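You operate a simulated robot arm through the tools that you are given. There is no shell and no other tool. Be economical: measure what you need, move in short steps, check, and stop when the job is done.

You run a simulated two-armed robot. Do the job below in one go: nothing can be reset, and whatever is moved stays where it is left.

Task
Pick up the clear bag with one hand, pass it to the other hand and put it on the shelf under desk sixty-two. Set down upright: clear bag.

The check looks at the end state, three seconds after you hand in, the way a careful person would. Anything else that was tipped, shoved, dropped, spilled or broken makes it a failure.

Robot
Two 7-joint arms with two-finger parallel grippers on one trunk, on a base that drives. Base frame: it is fixed to the floor where the robot stands at the start and does not move with it; the origin is under the middle of the robot, x ahead of it, y to its left, z up; the surface under the hand at the start is at about z = 0.62. Readings come in m, rad, newtons and seconds.
The left shoulder is at the start at [0.05, 0.168, 1.032], the right one opposite. With the tool pointing down near the work surface each hand reaches from about 0.1 to 0.64 m from the robot's upright axis, wherever it stands, measured 20 degrees to its own side. Places, roughly: shelf under desk sixty-two [-0.4, 3.2, 0.3]. Payload 1.57 kg a hand.
The TCP of each hand is the grasp point between the finger pads, 0.03 m short of the fingertips. In the tool frame z runs along the fingers and y along their closing line. The gripper opens to 0.08 m. The fingers are 0.017 m wide and 0.012 m thick; the gripper's body (0.04 by 0.082 m) begins 0.08 m behind the TCP.
Orientation is told as [roll, pitch, yaw] about the base's x, y, z axes, in that order, counted from this pose: with the fingers straight down and closing along the base's y, the tool's x points along the base's -x, its y along +y and its z along -z.

Tools
- The arms move only by the tool move_arm. It takes "left_commands", "right_commands" or both (then of equal length, played together; a hand with none holds still); each is a list of rows, each a list of 3 entries, a list of its own where there are three numbers: the shift along the tool's x, y, z in units of 30 mm (1.0 is 30 mm), then the turn, a rotation vector about the tool's x, y, z in units of 8 degrees (1.0 is 8 degrees), then the gripper command, from -1 (fully open) to 1 (shut), values between in proportion. In form: [[[dx, dy, dz], [wx, wy, wz], gripper], ...]. A call has 1 to 10 rows; each row shifts and turns the commanded pose from where the row before left it, along the tool's axes as they then stand. A call with a number of a shift or a turn outside -1 to 1 is refused whole. A row lasts 0.2 s, in which the tool goes at most 0.05 m and 0.15 rad; a call with a longer step from one row to the next is refused whole, and so is a gripper value outside its range. A pose out of reach is approached as far as the arm can. The call stops where the force on the tool passes 40 N (or 10 N more than at its start, if that is more) or the arm is blocked; 0.2 s more then pass. Each finger travels about 0.045 m/s and halts on what it meets, pressing with about 25 N; the grip force reading is that of the motor and also rises with nothing between the fingers. The clock runs only during rows and for 0.2 s after the last one: add rows that do not move to give the fingers time. It gives the time, the measured TCP pose, the force on the tool (base axes), the opening and the grip force at its end, in the units of the frame above (readings bear some noise), with the torque about the TCP (base axes, N m) and any sound that the robot's microphone picked up, and new pictures: "pictures" is both (left out), scene, wrist or none (wrist: the cameras of the hands that moved).
- Cameras (640 x 400 px; columns grow to the right, rows downward): "scene" is now at [0.1242, -0.0134, 1.2356]; the picture's right is [-0.19, -0.98, 0.00], its down [-0.63, 0.12, -0.77] and it looks along [0.75, -0.14, -0.64] (base axes); focal length 278 px, centre (320, 200). "left" rides on the left gripper at [0.072, 0.007, -0.122] in its tool frame; the picture's right is [-0.09, 1.00, 0.00], its down [-0.84, -0.08, -0.54] and it looks along [-0.54, -0.05, 0.84] (tool axes); focal length 238 px, centre (320, 200). "right" rides on the right gripper at [0.072, -0.007, -0.122] in its tool frame; the picture's right is [0.09, 1.00, 0.00], its down [-0.84, 0.08, -0.54] and it looks along [-0.54, 0.05, 0.84] (tool axes); focal length 238 px, centre (320, 200). There is no depth. A picture from a camera that has moved, and an enlarged one, comes with that camera's place and axes in the base frame and with its lens.
- lift_body(by): slides the trunk up (or, below 0, down) by that many m; the arms and the scene camera ride with it, the base frame stays. It gives what a move gives, with no picture.
- base_move(legs): drives the robot by 1 to 6 legs, each [ahead, left, turn to the left] in m, m and rad, along the robot's own axes; the way and the turn of a leg run together, so that a leg with both is an arc; at most 1.5 m and 3.142 rad a leg. The arms and the cameras ride along, it lands a little off, and it stops where it bumps. It gives what a move gives, and a new picture of the scene camera.
- head_to(pan, tilt): turns the head with the scene camera to pan (to the left, within 1.396 rad either way) and tilt (down, from -0.506 to 1.204), counted from straight ahead of the robot. It gives what a move gives, and a new picture of the scene camera.
- close_up(camera, box): a new picture of the part [left, top, right, bottom] of that camera's present view, enlarged. It takes no simulated time.
- close_job(): hands the job in; it is judged then, once.

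Work in short steps. Places have to be worked out from the pictures, the camera data and where the tool is seen: move nearer, look again, correct. Check each grasp and each placing, and mend what went wrong. You have 120 turns and 260 pictures in all, those below and enlarged ones among them. Open the grippers and draw the arms clear of the work before you hand the job in, unless the task says otherwise; then end with one line.

The tools are called after "Call:" as name(argument=value, ...) on one line, values as JSON. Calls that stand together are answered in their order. move_arm: Moves the arms, as the interface text tells. Its arguments: {"type":"object","properties":{"left_commands":{"type":"array"},"right_commands":{"type":"array"},"pictures":{"type":"string","enum":["both","scene","wrist","none"]}},"required":[]} The other tools are called the same way: lift_body (by) slides the trunk up or down; base_move (legs) drives the base; head_to (pan, tilt) turns the head that bears the scene camera; close_up (camera, box) takes an enlarged picture of a part of a camera's view; close_job () hands the job in.

At the start:

```text
clock: 0.0
left_eef_pos: [0.4437, 0.1662, 0.8478]
left_tcp_rot: [-0.001, 0.0, -0.002]
left_contact_force: [0.2, 0.1, 0.1]
left_wrist_torque: [0.01, -0.01, 0.0]
left_grip_width: 0.08
left_grip_force: 0.0
right_eef_pos: [0.4618, -0.2708, 0.8735]
right_tcp_rot: [0.001, 0.0, 0.001]
right_contact_force: [0.1, 0.7, 0.3]
right_wrist_torque: [0.02, 0.01, -0.01]
right_grip_width: 0.0801
right_grip_force: 0.0
trunk travel left (down, up): [-0.2, 0.243]
robot x, y, heading: [0.0022, -0.0005, -0.003]
head pan, tilt: [-0.188, 0.698]
```

scene: 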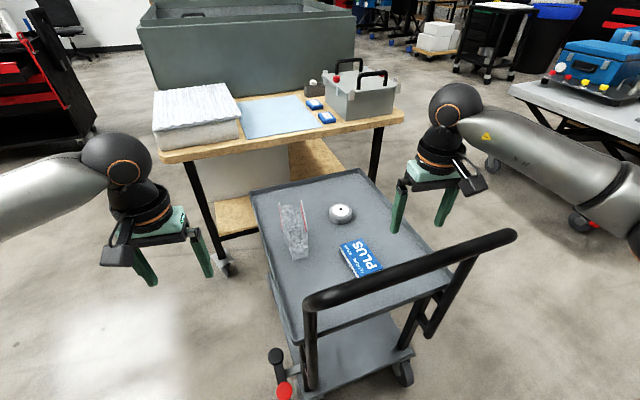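
right: 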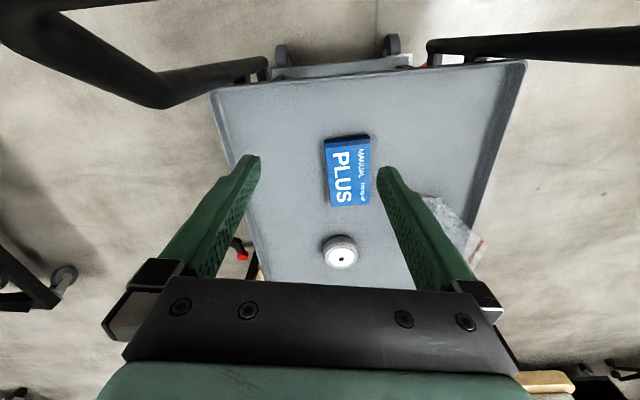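
left: 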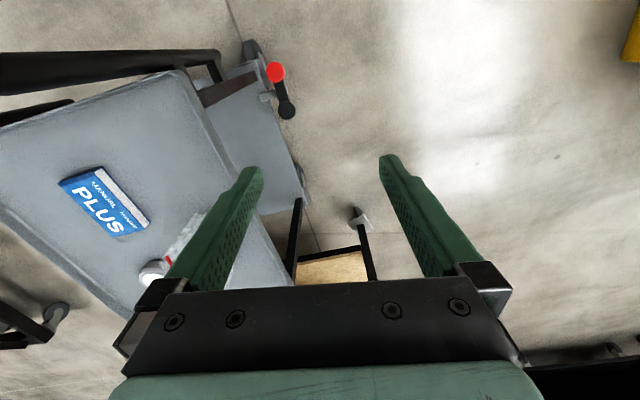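

The clear bag seems to stand on the trolley top at about pixel (293,232) of the scene. I take a closer look before moving.

Call:
close_up(camera="scene", box=[240, 170, 400, 290])

Call:
close_up(camera="right", box=[300, 120, 540, 290])

```text
3.33 times, centred on (320, 230) of scene
camera zoom: at [0.1242, -0.0134, 1.2356], right [-0.19, -0.98, 0.0], down [-0.63, 0.12, -0.77], along [0.75, -0.14, -0.64], focal length 926 px, centre (320, 100)
```

zoom: 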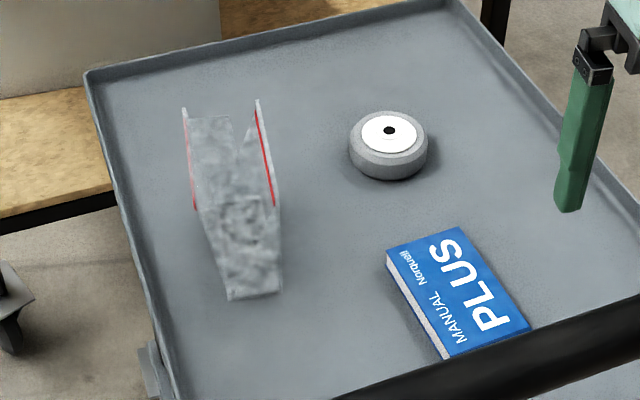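

```text
2.35 times, centred on (420, 205) of right
camera zoom: at [0.3893, -0.2765, 0.9951], right [-0.09, 1.0, 0.0], down [0.84, 0.08, 0.54], along [0.54, 0.05, -0.84], focal length 561 px, centre (85, 188)
```

zoom: 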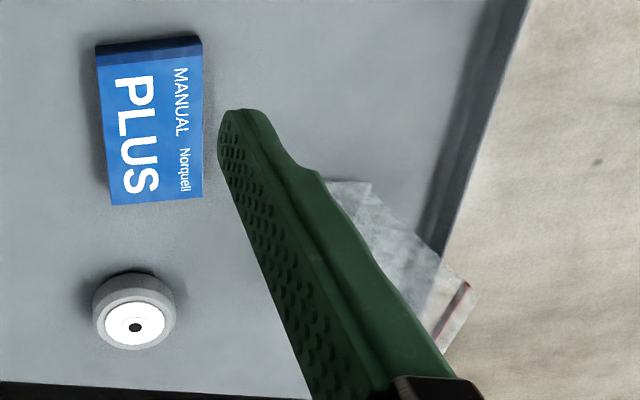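

The bag stands open-mouthed near (0.60, -0.04), with its lips at about z 0.79. I bring the left hand up and over toward it for a better look, raising first to clear the handle.

Call:
move_arm(left_commands=[[[0, 0, -1], [0, 0, 0], -1], [[0, 0, -1], [0, 0, 0], -1], [[0, -1, -1], [0, 0, 0], -1], [[0, -1, -1], [0, 0, 0], -1], [[0, -1, 0], [0, 0, 0], -1], [[0, -1, 0], [0, 0, 0], -1], [[0, -1, 0], [0, 0, 0], -1], [[0, -0.8, 0], [0, 0, 0], -1]], pictures="both")

```text
clock: 1.8
left_eef_pos: [0.442, -0.0108, 0.9675]
left_tcp_rot: [0.001, -0.001, 0.0]
left_contact_force: [-0.1, 0.5, 0.2]
left_wrist_torque: [0.02, 0.01, -0.01]
left_grip_width: 0.0798
left_grip_force: 0.0
right_eef_pos: [0.4608, -0.2699, 0.8732]
right_tcp_rot: [-0.001, 0.001, -0.003]
right_contact_force: [-0.8, 0.9, -1.1]
right_wrist_torque: [0.04, -0.03, -0.03]
right_grip_width: 0.0796
right_grip_force: 0.1
trunk travel left (down, up): [-0.2, 0.243]
robot x, y, heading: [0.0018, 0.0024, -0.001]
head pan, tilt: [-0.188, 0.698]
camera scene: at [0.1242, -0.0136, 1.2356], right [-0.19, -0.98, 0.0], down [-0.63, 0.12, -0.77], along [0.75, -0.14, -0.64], focal length 278 px, centre (320, 200)
camera left: at [0.3712, -0.004, 1.0885], right [0.09, 1.0, 0.0], down [0.84, -0.08, 0.54], along [0.54, -0.05, -0.84], focal length 238 px, centre (320, 200)
```

scene: 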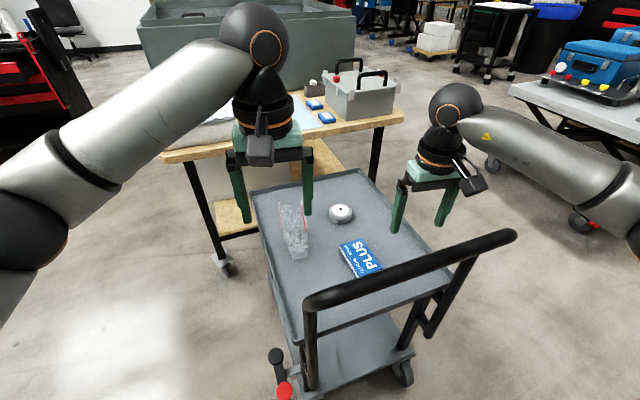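
left: 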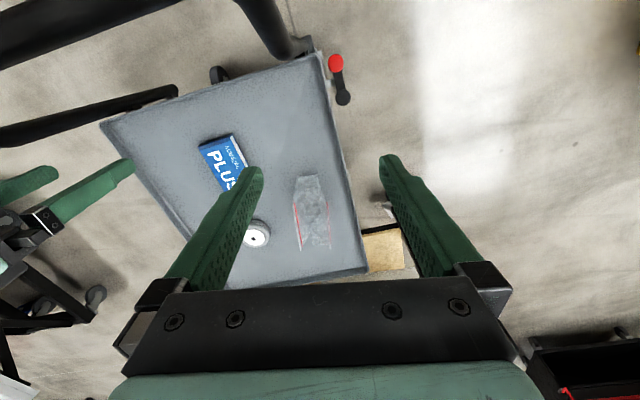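

Call:
close_up(camera="left", box=[250, 150, 378, 270])

Call:
close_up(camera="scene", box=[262, 190, 342, 270])

```text
3.33 times, centred on (314, 210) of left
camera zoom: at [0.3712, -0.004, 1.0885], right [0.09, 1.0, 0.0], down [0.84, -0.08, 0.54], along [0.54, -0.05, -0.84], focal length 794 px, centre (340, 167)
```

zoom: 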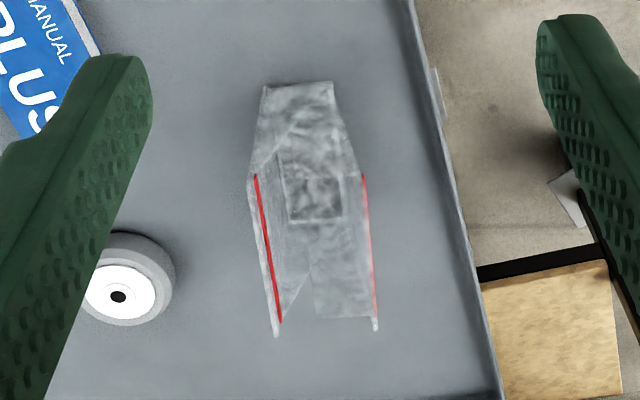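

```text
5.00 times, centred on (302, 230) of scene
camera zoom: at [0.1242, -0.0136, 1.2356], right [-0.19, -0.98, 0.0], down [-0.63, 0.12, -0.77], along [0.75, -0.14, -0.64], focal length 1390 px, centre (410, 50)
```

zoom: 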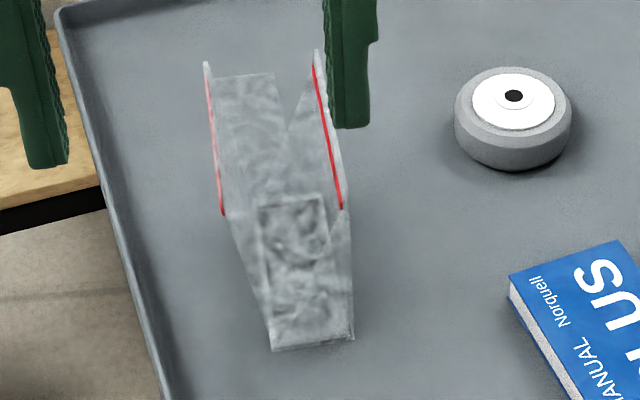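

Triangulating the two views: mouth lips at z≈0.74, x 0.60–0.70, y −0.071 to −0.013, so the bag is about 0.12 tall. Before choosing the grips I look left at the desk shelf.

Call:
head_to(pan=1.39, tilt=0.3)

```text
clock: 3.5
left_eef_pos: [0.4438, -0.0094, 0.9667]
left_tcp_rot: [-0.001, 0.0, 0.001]
left_contact_force: [-0.6, 0.0, -0.3]
left_wrist_torque: [0.0, 0.02, -0.02]
left_grip_width: 0.0798
left_grip_force: 0.1
right_eef_pos: [0.4612, -0.2705, 0.8728]
right_tcp_rot: [0.001, 0.001, -0.001]
right_contact_force: [-0.3, -0.8, 0.1]
right_wrist_torque: [0.01, 0.04, 0.0]
right_grip_width: 0.0799
right_grip_force: 0.0
trunk travel left (down, up): [-0.2, 0.243]
robot x, y, heading: [0.0009, -0.0022, -0.001]
head pan, tilt: [1.389, 0.3]
camera scene: at [0.0576, 0.0943, 1.2716], right [0.98, -0.18, 0.0], down [-0.05, -0.29, -0.96], along [0.17, 0.94, -0.3], focal length 278 px, centre (320, 200)
```

scene: 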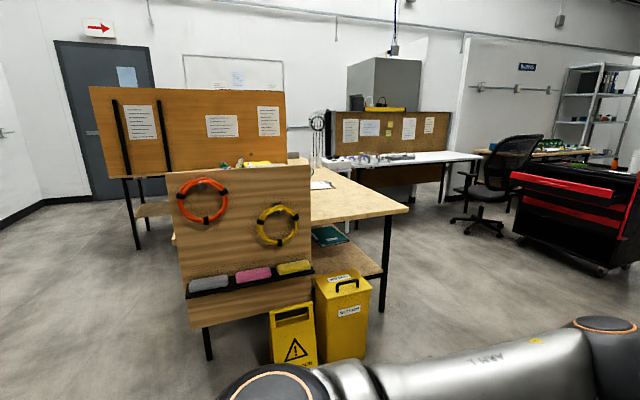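

Call:
close_up(camera="scene", box=[80, 80, 320, 230])

Call:
close_up(camera="scene", box=[160, 150, 420, 370])

Call:
close_up(camera="scene", box=[310, 90, 480, 210])

```text
2.67 times, centred on (200, 155) of scene
camera zoom: at [0.0576, 0.0943, 1.2716], right [0.98, -0.18, 0.0], down [-0.05, -0.29, -0.96], along [0.17, 0.94, -0.3], focal length 741 px, centre (640, 320)
```

zoom: 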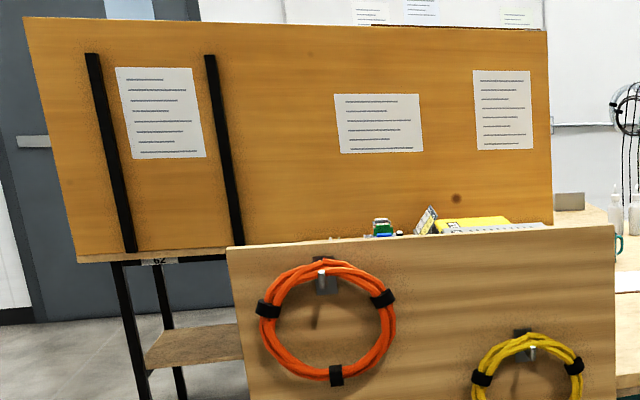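

```text
1.82 times, centred on (290, 260) of scene
camera zoom: at [0.0576, 0.0943, 1.2716], right [0.98, -0.18, 0.0], down [-0.05, -0.29, -0.96], along [0.17, 0.94, -0.3], focal length 505 px, centre (374, 91)
```

zoom: 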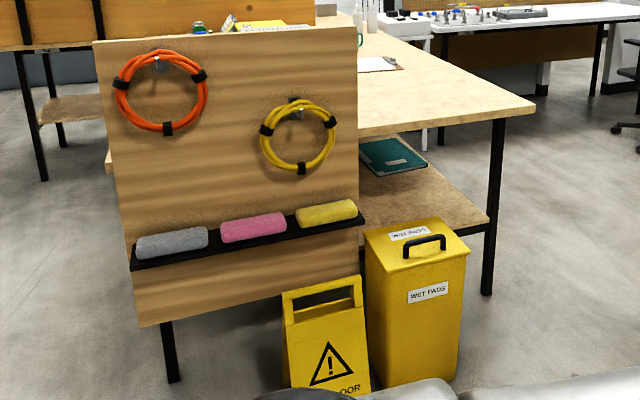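

```text
3.33 times, centred on (395, 150) of scene
camera zoom: at [0.0576, 0.0943, 1.2716], right [0.98, -0.18, 0.0], down [-0.05, -0.29, -0.96], along [0.17, 0.94, -0.3], focal length 926 px, centre (70, 367)
```

zoom: 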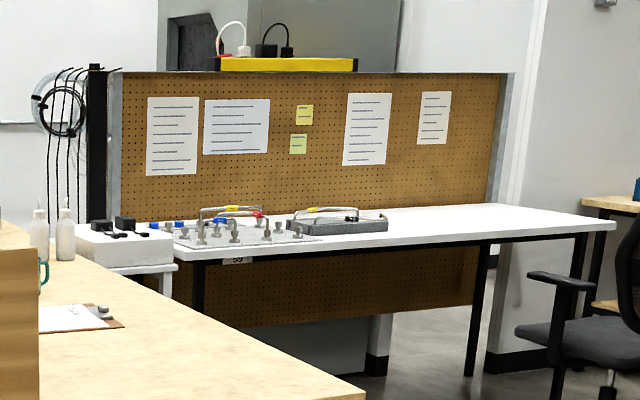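

Desk 62 is the one with the tall board: its label sits on the near edge at about (−1.07, 2.74), and its shelf is visible beneath. The bag is slightly too far to reach, so I look down to see the gap between my base and the trolley.

Call:
head_to(pan=-0.1, tilt=1.2)

```text
clock: 5.0
left_eef_pos: [0.4438, -0.0103, 0.9664]
left_tcp_rot: [-0.001, 0.002, -0.001]
left_contact_force: [-0.7, 0.1, -0.7]
left_wrist_torque: [-0.02, 0.01, -0.02]
left_grip_width: 0.0799
left_grip_force: 0.1
right_eef_pos: [0.4615, -0.2708, 0.8738]
right_tcp_rot: [0.0, 0.002, 0.0]
right_contact_force: [0.3, -0.7, -0.2]
right_wrist_torque: [-0.02, 0.04, 0.04]
right_grip_width: 0.0801
right_grip_force: 0.1
trunk travel left (down, up): [-0.2, 0.243]
robot x, y, heading: [-0.0018, -0.0035, -0.003]
head pan, tilt: [-0.099, 1.201]
camera scene: at [0.0964, -0.003, 1.1995], right [-0.1, -1.0, 0.0], down [-0.93, 0.09, -0.36], along [0.36, -0.04, -0.93], focal length 278 px, centre (320, 200)
```

scene: 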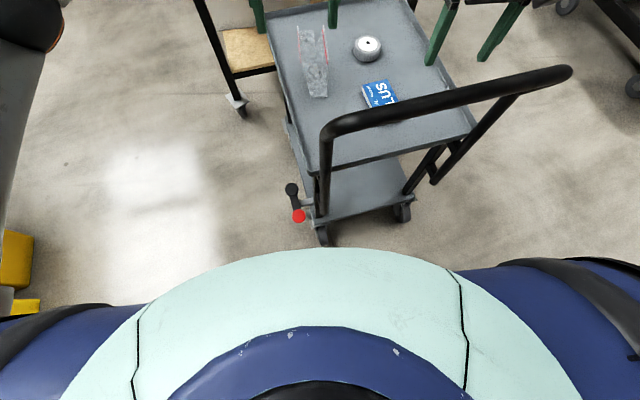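

The base's front edge is already within about 0.1 m of the trolley's caster, so I'll approach from the trolley's left side instead. First I raise the right hand to clear the handle.

Call:
move_arm(right_commands=[[[0, 0, -1], [0, 0, 0], -1], [[0, 0, -1], [0, 0, 0], -1], [[0, 0, -1], [0, 0, 0], -1], [[0.5, 0, -1], [0, 0, 0], -1]], left_commands=[[[0.5, 1, 0], [0, 0, 0], -1], [[0.5, 1, 0], [0, 0, 0], -1], [[0.5, 1, 0], [0, 0, 0], -1], [[0.5, 1, 0], [0, 0, 0], -1]], pictures="none")

Call:
base_move(legs=[[0, 0.5, 0]])

```text
clock: 6.0
left_eef_pos: [0.3818, 0.1107, 0.9666]
left_tcp_rot: [0.0, 0.001, 0.002]
left_contact_force: [0.5, -0.4, -0.4]
left_wrist_torque: [-0.01, 0.03, 0.01]
left_grip_width: 0.0802
left_grip_force: 0.1
right_eef_pos: [0.4484, -0.2706, 0.9937]
right_tcp_rot: [0.001, 0.001, 0.001]
right_contact_force: [-0.2, -0.2, 0.3]
right_wrist_torque: [0.01, 0.03, -0.03]
right_grip_width: 0.08
right_grip_force: 0.0
trunk travel left (down, up): [-0.2, 0.243]
robot x, y, heading: [-0.0002, 0.0026, 0.004]
head pan, tilt: [-0.099, 1.201]
```

```text
clock: 10.9
left_eef_pos: [0.3854, 0.6011, 0.9656]
left_tcp_rot: [0.001, 0.0, -0.006]
left_contact_force: [0.3, -0.5, 0.2]
left_wrist_torque: [0.01, 0.02, 0.01]
left_grip_width: 0.0801
left_grip_force: 0.1
right_eef_pos: [0.4484, 0.2199, 0.993]
right_tcp_rot: [0.0, -0.001, -0.007]
right_contact_force: [0.4, -0.1, -0.4]
right_wrist_torque: [0.0, 0.01, 0.01]
right_grip_width: 0.0801
right_grip_force: 0.1
trunk travel left (down, up): [-0.2, 0.243]
robot x, y, heading: [0.0014, 0.4939, -0.007]
head pan, tilt: [-0.099, 1.201]
camera scene: at [0.098, 0.4897, 1.1995], right [-0.11, -0.99, 0.0], down [-0.93, 0.1, -0.36], along [0.36, -0.04, -0.93], focal length 278 px, centre (320, 200)
```

scene: 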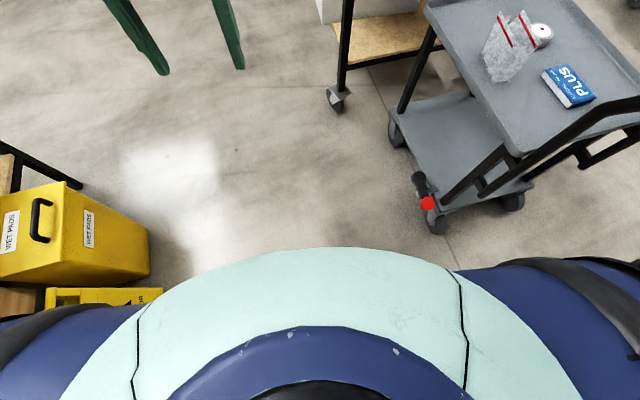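

The way is clear. I turn right to face the trolley, then slide along its side.

Call:
base_move(legs=[[0, 0, -1.564], [0, 0.55, 0], [0.04, 0, 0]])

```text
clock: 20.4
left_eef_pos: [0.6476, 0.0673, 0.9669]
left_tcp_rot: [-0.001, 0.002, -1.573]
left_contact_force: [0.1, -0.5, -0.1]
left_wrist_torque: [0.01, -0.01, -0.03]
left_grip_width: 0.0801
left_grip_force: 0.1
right_eef_pos: [0.266, 0.0011, 0.994]
right_tcp_rot: [0.001, 0.001, -1.572]
right_contact_force: [-0.1, 0.0, -1.5]
right_wrist_torque: [-0.01, -0.02, 0.02]
right_grip_width: 0.0801
right_grip_force: 0.0
trunk travel left (down, up): [-0.2, 0.243]
robot x, y, heading: [0.5414, 0.4481, -1.575]
head pan, tilt: [-0.099, 1.201]
camera scene: at [0.5333, 0.3572, 1.1994], right [-0.99, 0.1, 0.0], down [0.09, 0.93, -0.36], along [-0.04, -0.36, -0.93], focal length 278 px, centre (320, 200)
```

scene: 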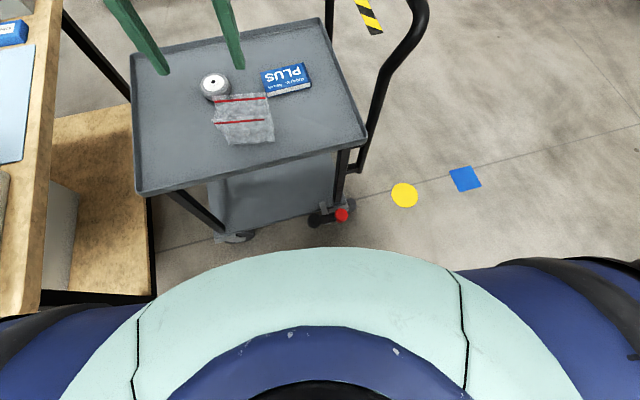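

I'm now beside the trolley with the bag ahead of the left hand. I bring the left hand above the bag and begin yawing it so the fingers close across the bag's narrow width.

Call:
move_arm(left_commands=[[[-0.9, 0, 0.8], [0, 0, 0], -1], [[-0.9, 0, 0.8], [0, 0, 0], -1], [[-0.9, 0, 0.8], [0, 0, 0], -1], [[-0.9, 0.1, 0.6], [0, 0, 0], -1], [[0, 0, 0], [0, 0, -1], -1], [[0, 0, 0], [0, 0, -1], -1], [[0, 0, 0], [0, 0, -1], -1], [[0, 0, 0], [0, 0, -1], -1], [[0, 0, 0], [0, 0, -1], -1], [[0, 0, 0], [0, 0, -1], -1]], pictures="none")

Call:
move_arm(left_commands=[[[0, 0, 0], [0, 0, -1], -1], [[0, 0, 0], [0, 0, -1], -1], [[0, 0, 0], [0, 0, -1], -1], [[0, 0, 0], [0, 0, -1], -1], [[0, 0, 0], [0, 0, -1], -1], [[0, 0, 0], [0, 0, -0.26], -1], [[0, 0, 0], [0, 0, 0], -1]], pictures="both")

```text
clock: 22.6
left_eef_pos: [0.6519, -0.0401, 0.8766]
left_tcp_rot: [0.003, -0.001, -0.733]
left_contact_force: [-0.8, -0.9, -0.3]
left_wrist_torque: [-0.03, -0.02, -0.02]
left_grip_width: 0.0803
left_grip_force: 0.0
right_eef_pos: [0.2666, 0.0032, 0.9927]
right_tcp_rot: [0.0, 0.001, -1.574]
right_contact_force: [-0.5, -0.2, -0.8]
right_wrist_torque: [0.01, 0.01, 0.0]
right_grip_width: 0.08
right_grip_force: 0.0
trunk travel left (down, up): [-0.2, 0.243]
robot x, y, heading: [0.5383, 0.4514, -1.575]
head pan, tilt: [-0.099, 1.201]
```

```text
clock: 24.2
left_eef_pos: [0.6522, -0.041, 0.8765]
left_tcp_rot: [0.0, 0.0, 0.001]
left_contact_force: [0.9, 0.2, -0.4]
left_wrist_torque: [0.02, 0.0, -0.01]
left_grip_width: 0.08
left_grip_force: 0.0
right_eef_pos: [0.2673, 0.0029, 0.9928]
right_tcp_rot: [0.001, 0.001, -1.572]
right_contact_force: [1.0, -0.2, 0.6]
right_wrist_torque: [0.02, 0.0, 0.0]
right_grip_width: 0.0803
right_grip_force: 0.1
trunk travel left (down, up): [-0.2, 0.243]
robot x, y, heading: [0.5356, 0.4469, -1.575]
head pan, tilt: [-0.099, 1.201]
camera scene: at [0.5333, 0.3576, 1.1995], right [-0.99, 0.1, 0.0], down [0.09, 0.93, -0.36], along [-0.04, -0.36, -0.93], focal length 278 px, centre (320, 200)
camera left: at [0.5801, -0.0338, 0.9984], right [0.09, 1.0, 0.0], down [0.84, -0.08, 0.54], along [0.54, -0.05, -0.84], focal length 238 px, centre (320, 200)
```

scene: 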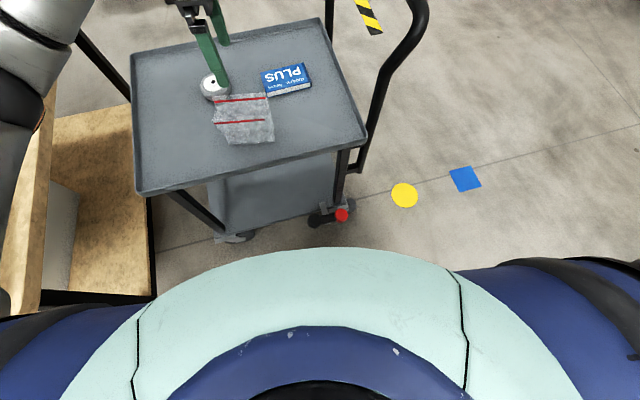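
left: 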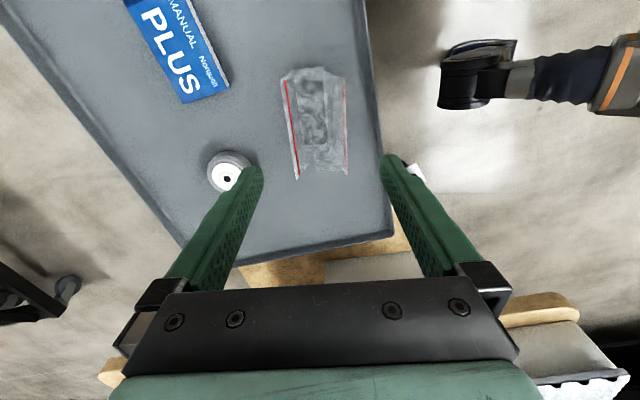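

Triangulation agrees: bag centre (0.657, −0.042), with the lips inside the open fingers by about 1 cm each side. I descend partway and check.

Call:
move_arm(left_commands=[[[-0.15, 0, 1], [0, 0, 0], -1], [[0, 0, 1], [0, 0, 0], -1], [[0, 0, 1], [0, 0, 0], -1], [[0, 0, 0.8], [0, 0, 0], -1]], pictures="both")

Call:
close_up(camera="scene", box=[170, 50, 330, 150])

```text
clock: 25.2
left_eef_pos: [0.6565, -0.0423, 0.7609]
left_tcp_rot: [-0.001, 0.001, 0.0]
left_contact_force: [0.9, -0.3, 0.3]
left_wrist_torque: [-0.01, -0.02, 0.0]
left_grip_width: 0.0799
left_grip_force: 0.2
right_eef_pos: [0.2677, 0.0037, 0.9926]
right_tcp_rot: [0.0, 0.0, -1.573]
right_contact_force: [-0.1, -0.1, -0.4]
right_wrist_torque: [0.01, -0.01, -0.02]
right_grip_width: 0.0798
right_grip_force: 0.0
trunk travel left (down, up): [-0.2, 0.243]
robot x, y, heading: [0.5375, 0.4499, -1.574]
head pan, tilt: [-0.099, 1.201]
camera scene: at [0.5333, 0.3576, 1.1995], right [-0.99, 0.1, 0.0], down [0.09, 0.93, -0.36], along [-0.04, -0.36, -0.93], focal length 278 px, centre (320, 200)
camera left: at [0.584, -0.0342, 0.8835], right [0.09, 1.0, 0.0], down [0.84, -0.08, 0.54], along [0.54, -0.05, -0.84], focal length 238 px, centre (320, 200)
```

scene: 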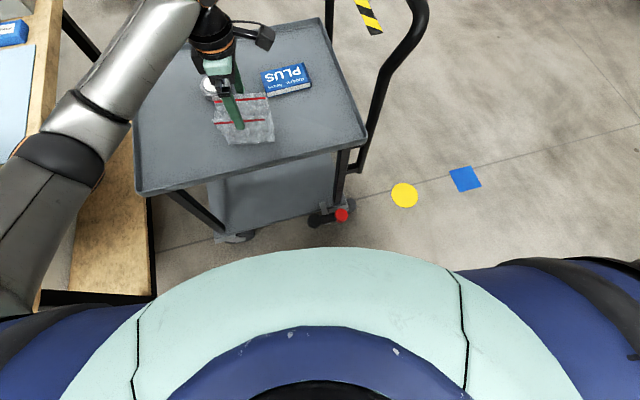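
left: 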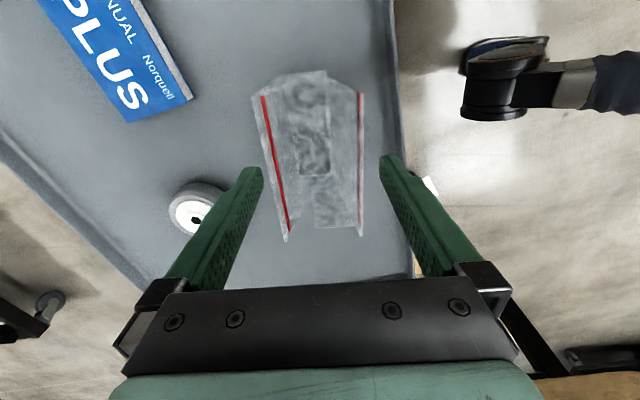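

```text
4.00 times, centred on (250, 100) of scene
camera zoom: at [0.5333, 0.3576, 1.1995], right [-0.99, 0.1, 0.0], down [0.09, 0.93, -0.36], along [-0.04, -0.36, -0.93], focal length 1112 px, centre (600, 600)
```

zoom: 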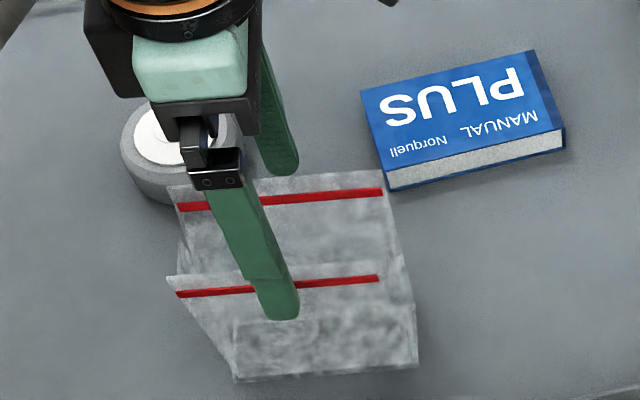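

Both lips are between the fingers. I lower to TCP z≈0.715 and close gently to half opening to see where the fingers meet the bag.

Call:
move_arm(left_commands=[[[0, 0, 0.8], [0, 0, 0], -1], [[0, 0, 0.75], [0, 0, 0], -1], [[0, 0, 0], [0, 0, 0], 0.2], [[0, 0, 0], [0, 0, 0], 0.2], [[0, 0, 0], [0, 0, 0], 0.2], [[0, 0, 0], [0, 0, 0], 0.2]], pictures="both")

Call:
close_up(camera="scene", box=[170, 50, 330, 150])

```text
clock: 26.6
left_eef_pos: [0.6551, -0.0394, 0.717]
left_tcp_rot: [0.0, 0.0, -0.001]
left_contact_force: [-0.6, 0.0, -0.1]
left_wrist_torque: [-0.03, 0.01, -0.01]
left_grip_width: 0.0326
left_grip_force: 1.0
right_eef_pos: [0.2665, 0.0019, 0.9921]
right_tcp_rot: [0.001, 0.0, -1.573]
right_contact_force: [0.3, 0.2, 0.3]
right_wrist_torque: [0.0, -0.02, -0.01]
right_grip_width: 0.0799
right_grip_force: 0.1
trunk travel left (down, up): [-0.2, 0.243]
robot x, y, heading: [0.5384, 0.45, -1.571]
head pan, tilt: [-0.099, 1.201]
camera scene: at [0.5333, 0.3576, 1.1995], right [-0.99, 0.1, 0.0], down [0.09, 0.93, -0.36], along [-0.04, -0.36, -0.93], focal length 278 px, centre (320, 200)
camera left: at [0.5826, -0.0327, 0.8385], right [0.09, 1.0, 0.0], down [0.84, -0.08, 0.54], along [0.54, -0.05, -0.84], focal length 238 px, centre (320, 200)
```

scene: 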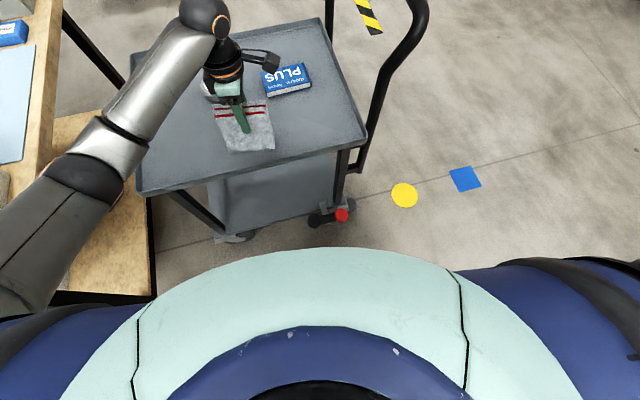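
left: 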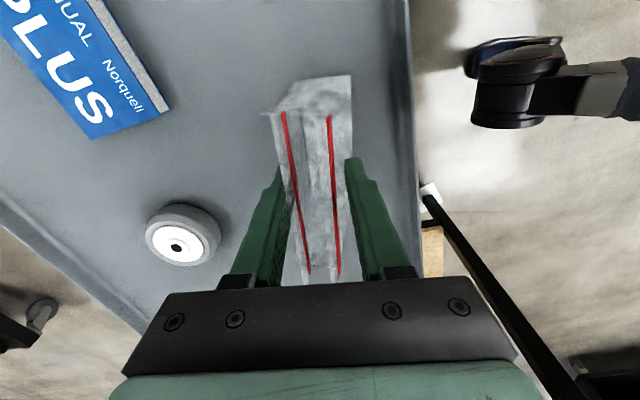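

```text
4.00 times, centred on (250, 100) of scene
camera zoom: at [0.5333, 0.3576, 1.1995], right [-0.99, 0.1, 0.0], down [0.09, 0.93, -0.36], along [-0.04, -0.36, -0.93], focal length 1112 px, centre (600, 600)
```

zoom: 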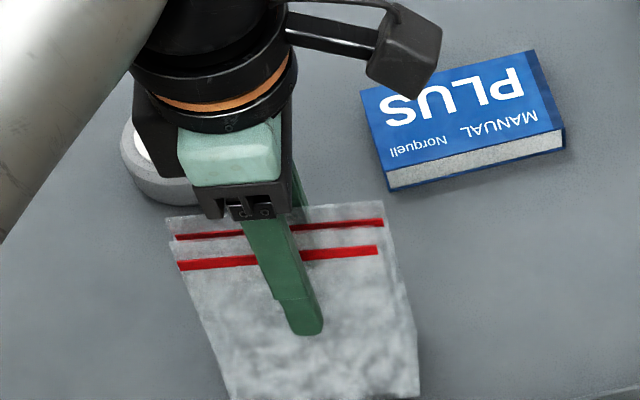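

The panels fold inward with the fingers, so the bag is flexible. I close fully so the mouth is pinched firmly, without moving.

Call:
move_arm(left_commands=[[[0, 0, 0], [0, 0, 0], 1], [[0, 0, 0], [0, 0, 0], 1], [[0, 0, 0], [0, 0, 0], 1], [[0, 0, 0], [0, 0, 0], 1], [[0, 0, 0], [0, 0, 0], 1]], pictures="wrist")

Call:
close_up(camera="scene", box=[170, 50, 330, 170])

```text
clock: 27.8
left_eef_pos: [0.6532, -0.0398, 0.7176]
left_tcp_rot: [0.001, 0.0, 0.001]
left_contact_force: [-0.5, -0.1, 4.0]
left_wrist_torque: [0.22, -0.05, 0.01]
left_grip_width: 0.0211
left_grip_force: 25.0
right_eef_pos: [0.2665, 0.0041, 0.9941]
right_tcp_rot: [0.0, 0.0, -1.573]
right_contact_force: [0.0, 0.1, 0.3]
right_wrist_torque: [0.06, 0.01, 0.03]
right_grip_width: 0.0798
right_grip_force: 0.1
trunk travel left (down, up): [-0.2, 0.243]
robot x, y, heading: [0.5372, 0.4515, -1.57]
head pan, tilt: [-0.099, 1.201]
camera left: at [0.5827, -0.0326, 0.839], right [0.09, 1.0, 0.0], down [0.84, -0.08, 0.54], along [0.54, -0.05, -0.84], focal length 238 px, centre (320, 200)
```

left: 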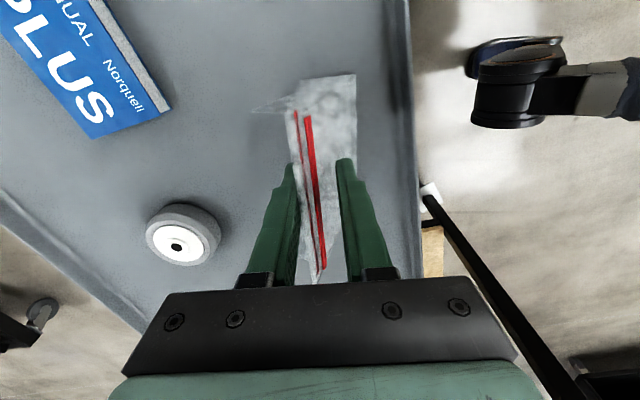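

```text
3.33 times, centred on (250, 110) of scene
camera zoom: at [0.5333, 0.3579, 1.1996], right [-0.99, 0.1, 0.0], down [0.09, 0.93, -0.36], along [-0.04, -0.36, -0.93], focal length 926 px, centre (553, 500)
```

zoom: 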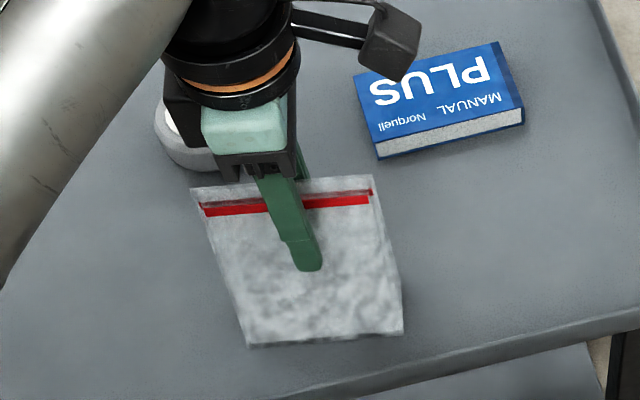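

The pinch holds at 21 mm and 25 N. I lift slowly and check that the bag follows.

Call:
move_arm(left_commands=[[[0, 0, -0.4], [0, 0, 0], 1], [[0, 0, -0.5], [0, 0, 0], 1], [[0, 0, -0.6], [0, 0, 0], 1], [[0, 0, -0.6], [0, 0, 0], 1], [[0, 0, -0.6], [0, 0, 0], 1], [[0, 0, 0], [0, 0, 0], 1]], pictures="both")

```text
clock: 29.2
left_eef_pos: [0.6563, -0.0412, 0.7959]
left_tcp_rot: [0.002, 0.0, -0.001]
left_contact_force: [0.5, -0.5, -1.1]
left_wrist_torque: [0.02, -0.02, 0.0]
left_grip_width: 0.0206
left_grip_force: 25.0
right_eef_pos: [0.2671, 0.0023, 0.9921]
right_tcp_rot: [0.002, 0.0, -1.571]
right_contact_force: [0.8, -0.4, 0.4]
right_wrist_torque: [0.0, -0.02, 0.02]
right_grip_width: 0.08
right_grip_force: 0.3
trunk travel left (down, up): [-0.2, 0.243]
robot x, y, heading: [0.5376, 0.451, -1.579]
head pan, tilt: [-0.099, 1.201]
camera scene: at [0.5333, 0.3576, 1.1995], right [-0.99, 0.1, 0.0], down [0.09, 0.93, -0.36], along [-0.04, -0.36, -0.93], focal length 278 px, centre (320, 200)
camera left: at [0.5835, -0.0338, 0.9186], right [0.09, 1.0, 0.0], down [0.84, -0.08, 0.54], along [0.54, -0.05, -0.84], focal length 238 px, centre (320, 200)
```

scene: 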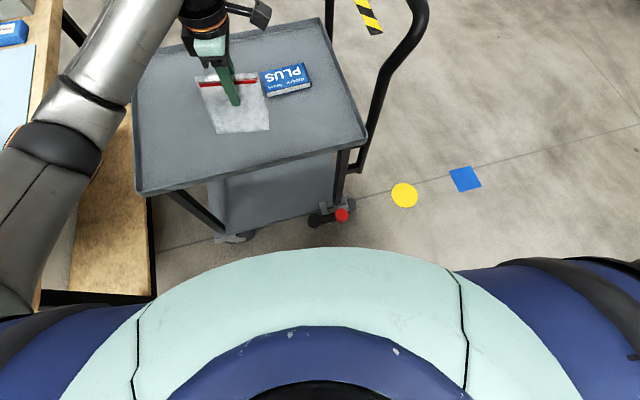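
left: 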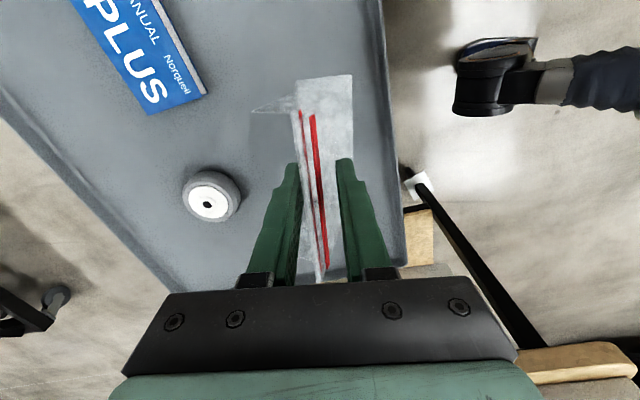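

The bag hangs cleanly from the left hand. I raise it and yaw back so the bag's long axis points ahead of the robot for the hand-over.

Call:
move_arm(left_commands=[[[0, 0, -1], [0, 0, 0], 1], [[0, 0, -1], [0, 0, 1], 1], [[0, 0, -1], [0, 0, 1], 1], [[0, 0, -1], [0, 0, 1], 1], [[0, 0, -1], [0, 0, 1], 1], [[0, 0, -1], [0, 0, 1], 1], [[0, 0, -0.8], [0, 0, 1], 1], [[0, 0, 0], [0, 0, 1], 1], [[0, 0, 0], [0, 0, 1], 1], [[0, 0, 0], [0, 0, 1], 1]], pictures="none")

Call:
move_arm(left_commands=[[[0, 0, 0], [0, 0, 1], 1], [[0, 0, 0], [0, 0, 1], 1], [[0, 0, 0], [0, 0, 0.25], 1], [[0, 0, 0], [0, 0, 0], 1]], pictures="none")

Call:
head_to(pan=0.1, tilt=0.6)

```text
clock: 31.4
left_eef_pos: [0.6554, -0.0412, 1.0022]
left_tcp_rot: [0.0, 0.001, -1.259]
left_contact_force: [-0.1, -0.2, -1.0]
left_wrist_torque: [0.01, 0.01, -0.02]
left_grip_width: 0.0203
left_grip_force: 25.0
right_eef_pos: [0.2671, 0.0023, 0.9921]
right_tcp_rot: [0.001, 0.0, -1.574]
right_contact_force: [-0.1, 0.5, -0.4]
right_wrist_torque: [0.01, -0.01, 0.01]
right_grip_width: 0.08
right_grip_force: 0.1
trunk travel left (down, up): [-0.2, 0.243]
robot x, y, heading: [0.5336, 0.4481, -1.567]
head pan, tilt: [-0.099, 1.201]
```

```text
clock: 32.4
left_eef_pos: [0.6554, -0.0415, 1.0015]
left_tcp_rot: [0.001, 0.002, -1.572]
left_contact_force: [-0.4, 0.2, -0.3]
left_wrist_torque: [-0.01, -0.02, -0.01]
left_grip_width: 0.0205
left_grip_force: 25.3
right_eef_pos: [0.2661, 0.0024, 0.9922]
right_tcp_rot: [0.0, 0.0, -1.573]
right_contact_force: [-0.6, -1.2, 0.4]
right_wrist_torque: [0.0, -0.03, 0.01]
right_grip_width: 0.0801
right_grip_force: 0.0
trunk travel left (down, up): [-0.2, 0.243]
robot x, y, heading: [0.539, 0.448, -1.567]
head pan, tilt: [-0.099, 1.201]
```

```text
clock: 33.4
left_eef_pos: [0.6558, -0.0412, 1.001]
left_tcp_rot: [0.001, 0.001, -1.572]
left_contact_force: [0.6, -0.8, -1.2]
left_wrist_torque: [0.02, -0.01, 0.0]
left_grip_width: 0.0205
left_grip_force: 25.2
right_eef_pos: [0.2669, 0.0021, 0.9922]
right_tcp_rot: [-0.001, -0.001, -1.572]
right_contact_force: [-0.2, 0.7, -0.8]
right_wrist_torque: [0.03, 0.01, 0.0]
right_grip_width: 0.0801
right_grip_force: 0.1
trunk travel left (down, up): [-0.2, 0.243]
robot x, y, heading: [0.5411, 0.4487, -1.568]
head pan, tilt: [0.099, 0.6]
camera scene: at [0.5476, 0.3253, 1.244], right [-1.0, -0.1, 0.0], down [-0.06, 0.56, -0.82], along [0.08, -0.82, -0.57], focal length 278 px, centre (320, 200)
```

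scene: 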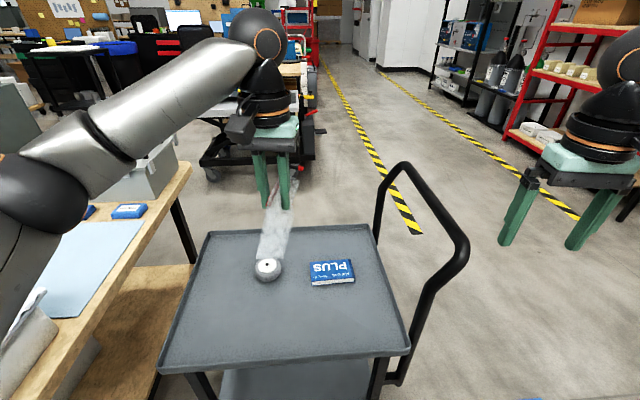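

Call:
close_up(camera="scene", box=[220, 120, 340, 270])

Call:
close_up(camera="right", box=[0, 0, 640, 400])

```text
2.67 times, centred on (280, 195) of scene
camera zoom: at [0.5476, 0.3253, 1.244], right [-1.0, -0.1, 0.0], down [-0.06, 0.56, -0.82], along [0.08, -0.82, -0.57], focal length 741 px, centre (427, 213)
```

zoom: 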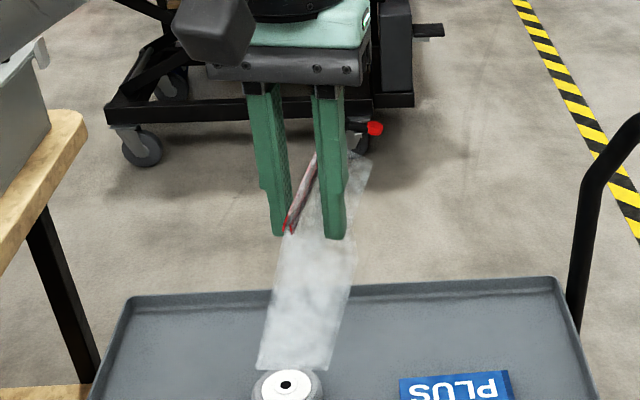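

```text
1.00 times, centred on (320, 200) of right (not enlarged: the box is as wide or as high as the picture)
camera zoom: at [0.2604, 0.0753, 1.1146], right [1.0, 0.09, 0.0], down [0.08, -0.84, 0.54], along [0.05, -0.54, -0.84], focal length 238 px, centre (320, 200)
```

zoom: 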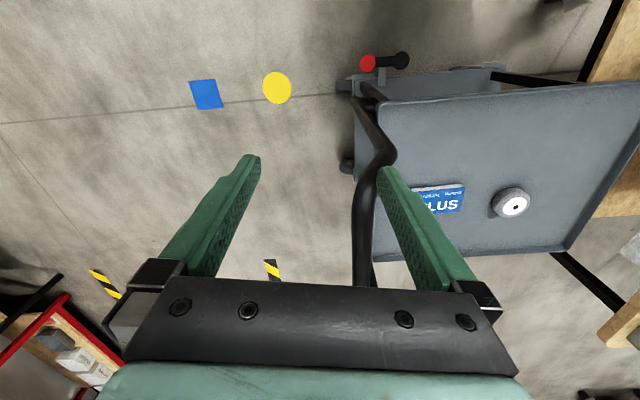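

The bag hangs with its base at about (0.662, z 0.90), nearly centred under the grip. I shift the left hand toward the robot's middle while the right hand backs up a little and tilts its fingers 45° forward.

Call:
move_arm(left_commands=[[[0, -0.7, 0], [0, 0, 0], 1], [[0, -0.7, 0], [0, 0, 0], 1], [[0, -0.7, 0], [0, 0, 0], 1], [[0, -0.7, 0], [0, 0, 0], 1], [[0, -0.5, 0], [0, 0, 0], 1], [[0, 0, 0], [0, 0, 0], 1], [[0, 0, 0], [0, 0, 0], 1], [[0, 0, 0], [0, 0, 0], 1], [[0, 0, 0], [0, 0, 0], 1]], right_commands=[[[0.8, 0, -0.5], [0, 0, 0], -1], [[0.8, 0, -0.5], [0, 0, 0], -1], [[0.8, 0, -0.4], [0, 0, 0], -1], [[0, 0, 0], [0, -0.94, 0], -1], [[0, 0, 0], [0, -0.94, 0], -1], [[0, 0, 0], [0, -0.94, 0], -1], [[0, 0, 0], [0, -0.94, 0], -1], [[0, 0, 0], [0, -0.94, 0], -1], [[0, 0, 0], [0, -0.94, 0], -1]], pictures="scene")

```text
clock: 35.4
left_eef_pos: [0.556, -0.0407, 1.0009]
left_tcp_rot: [0.001, 0.0, -1.572]
left_contact_force: [0.1, 0.5, -0.2]
left_wrist_torque: [-0.01, -0.02, 0.01]
left_grip_width: 0.0204
left_grip_force: 24.7
right_eef_pos: [0.2671, 0.0744, 1.0353]
right_tcp_rot: [0.0, -0.793, -1.572]
right_contact_force: [-0.1, -0.5, -0.4]
right_wrist_torque: [-0.02, 0.01, 0.01]
right_grip_width: 0.08
right_grip_force: 0.2
trunk travel left (down, up): [-0.2, 0.243]
robot x, y, heading: [0.5366, 0.4455, -1.573]
head pan, tilt: [0.099, 0.6]
camera scene: at [0.5475, 0.3253, 1.2441], right [-1.0, -0.1, 0.0], down [-0.06, 0.56, -0.83], along [0.08, -0.82, -0.56], focal length 278 px, centre (320, 200)
```

scene: 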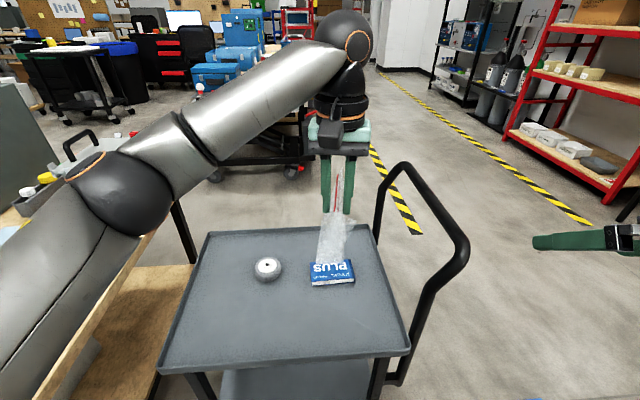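

The right fingers are tilted 45° forward. I slide the right hand sideways to line up behind the bag.

Call:
move_arm(right_commands=[[[0, 1, 0], [0, 0, 0], -1], [[0, 1, 0], [0, 0, 0], -1], [[0, 1, 0], [0, 0, 0], -1], [[0, 1, 0], [0, 0, 0], -1], [[0, 1, 0], [0, 0, 0], -1], [[0, 1, 0], [0, 0, 0], -1], [[0, 1, 0], [0, 0, 0], -1], [[0, 0.8, 0], [0, 0, 0], -1]], pictures="both")

```text
clock: 37.2
left_eef_pos: [0.5558, -0.0409, 0.9993]
left_tcp_rot: [-0.001, 0.0, -1.572]
left_contact_force: [-0.7, -0.2, 0.2]
left_wrist_torque: [-0.01, 0.0, 0.0]
left_grip_width: 0.0203
left_grip_force: 25.0
right_eef_pos: [0.5012, 0.0725, 1.034]
right_tcp_rot: [0.002, -0.786, -1.575]
right_contact_force: [-0.6, -0.4, 0.7]
right_wrist_torque: [-0.03, 0.0, -0.01]
right_grip_width: 0.0803
right_grip_force: 0.1
trunk travel left (down, up): [-0.2, 0.243]
robot x, y, heading: [0.5409, 0.4521, -1.567]
head pan, tilt: [0.099, 0.6]
camera scene: at [0.5478, 0.3253, 1.2441], right [-1.0, -0.1, 0.0], down [-0.06, 0.56, -0.83], along [0.08, -0.82, -0.56], focal length 278 px, centre (320, 200)
camera right: at [0.495, 0.2105, 1.0692], right [1.0, 0.06, -0.06], down [0.08, -0.21, 0.98], along [0.05, -0.98, -0.21], focal length 238 px, centre (320, 200)
```

scene: 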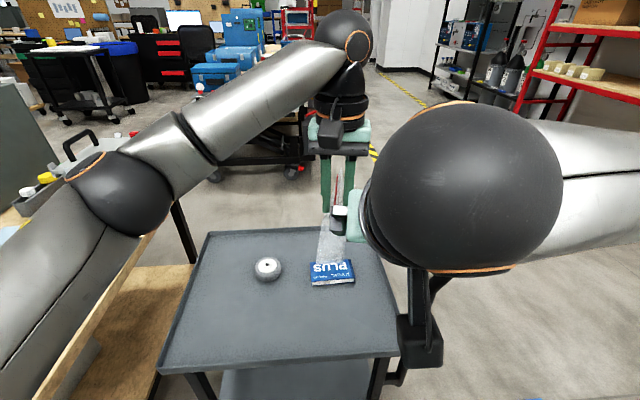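
right: 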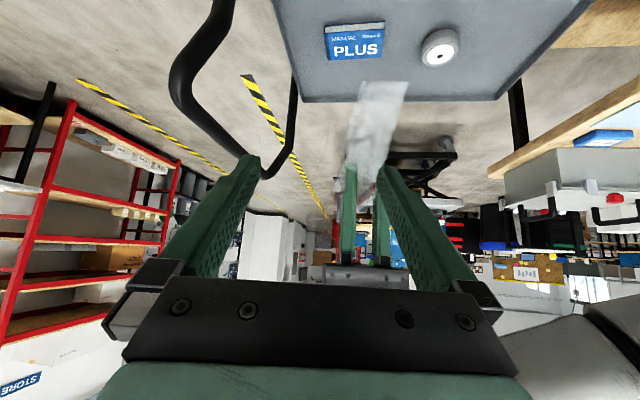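

The right camera confirms the bag base at x≈0.561, z≈0.904. I finish the lateral alignment and advance half of the approach.

Call:
move_arm(right_commands=[[[0, 1, 0], [0, 0, 0], -1], [[0, 0.97, 0], [0, 0, 0], -1], [[0, 0, 0.8], [0, 0, 0], -1], [[0, 0, 0.8], [0, 0, 0], -1]], pictures="both")

```text
clock: 38.2
left_eef_pos: [0.5554, -0.0418, 0.9999]
left_tcp_rot: [0.0, 0.001, -1.569]
left_contact_force: [0.0, -0.1, -0.2]
left_wrist_torque: [0.0, 0.0, 0.01]
left_grip_width: 0.0203
left_grip_force: 24.5
right_eef_pos: [0.5607, 0.0419, 1.0009]
right_tcp_rot: [0.003, -0.79, -1.573]
right_contact_force: [1.0, -0.4, -0.4]
right_wrist_torque: [0.01, -0.04, -0.02]
right_grip_width: 0.0801
right_grip_force: 0.0
trunk travel left (down, up): [-0.2, 0.243]
robot x, y, heading: [0.5394, 0.4506, -1.576]
head pan, tilt: [0.099, 0.6]
camera scene: at [0.5476, 0.3251, 1.2441], right [-1.0, -0.1, 0.0], down [-0.06, 0.56, -0.82], along [0.08, -0.82, -0.57], focal length 278 px, centre (320, 200)
camera right: at [0.5541, 0.1798, 1.0358], right [1.0, 0.06, -0.06], down [0.08, -0.21, 0.98], along [0.05, -0.98, -0.21], focal length 238 px, centre (320, 200)
```

scene: 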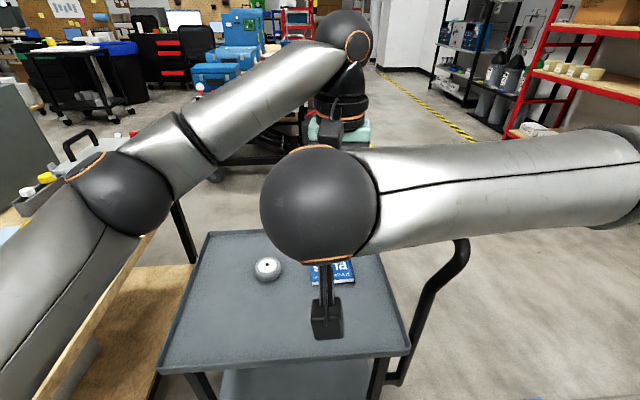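
right: 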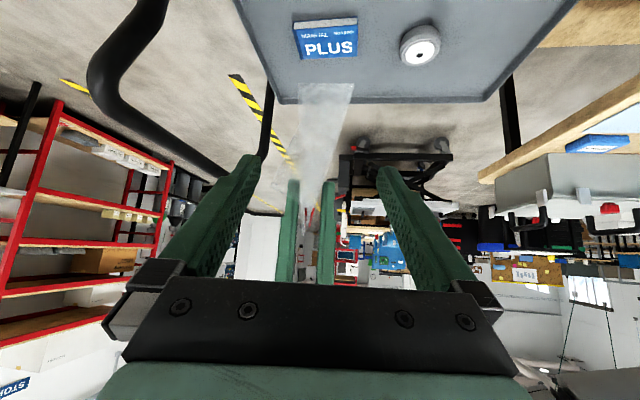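

The bag is centred between the right fingers. I advance the remaining 75 mm in small steps.

Call:
move_arm(right_commands=[[[0, 0, 0.7], [0, 0, 0], -1], [[0, 0, 0.7], [0, 0, 0], -1], [[0, 0, 0.6], [0, 0, 0], -1], [[0, 0, 0.5], [0, 0, 0], -1]], pictures="wrist")

Call:
close_up(camera="left", box=[0, 0, 640, 400])

```text
clock: 39.2
left_eef_pos: [0.5561, -0.0403, 0.9997]
left_tcp_rot: [0.0, 0.001, -1.57]
left_contact_force: [-0.4, -0.3, -0.7]
left_wrist_torque: [-0.02, 0.02, 0.04]
left_grip_width: 0.02
left_grip_force: 25.4
right_eef_pos: [0.5593, -0.0115, 0.9469]
right_tcp_rot: [-0.001, -0.788, -1.571]
right_contact_force: [-0.2, 0.4, 1.0]
right_wrist_torque: [0.03, 0.01, -0.01]
right_grip_width: 0.0802
right_grip_force: 0.1
trunk travel left (down, up): [-0.2, 0.243]
robot x, y, heading: [0.5384, 0.4505, -1.573]
head pan, tilt: [0.099, 0.6]
camera right: at [0.553, 0.1266, 0.9816], right [1.0, 0.06, -0.06], down [0.08, -0.21, 0.98], along [0.05, -0.98, -0.21], focal length 238 px, centre (320, 200)
```

right: 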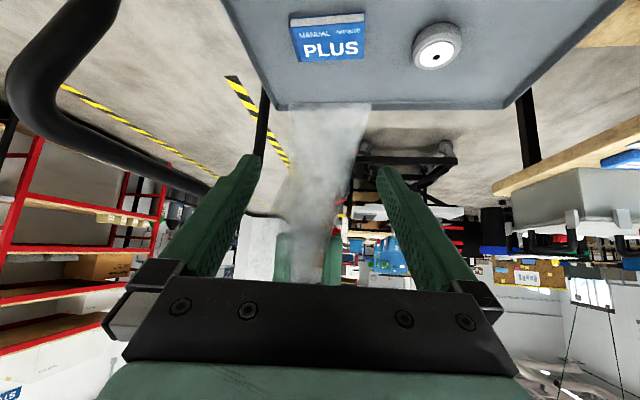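

```text
1.00 times, centred on (320, 200) of left (not enlarged: the box is as wide or as high as the picture)
camera zoom: at [0.5628, 0.0316, 1.1227], right [1.0, -0.09, 0.0], down [-0.08, -0.84, 0.54], along [-0.05, -0.54, -0.84], focal length 238 px, centre (320, 200)
```

zoom: 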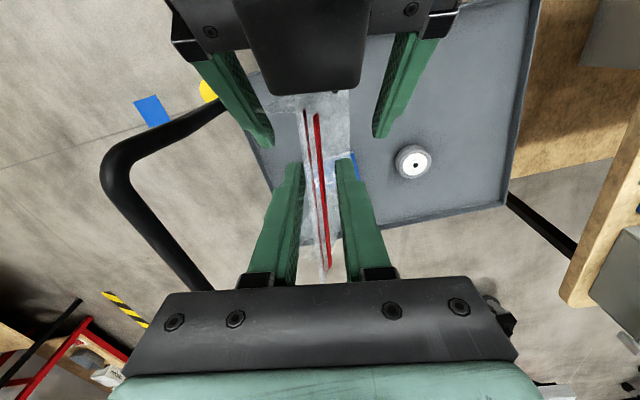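

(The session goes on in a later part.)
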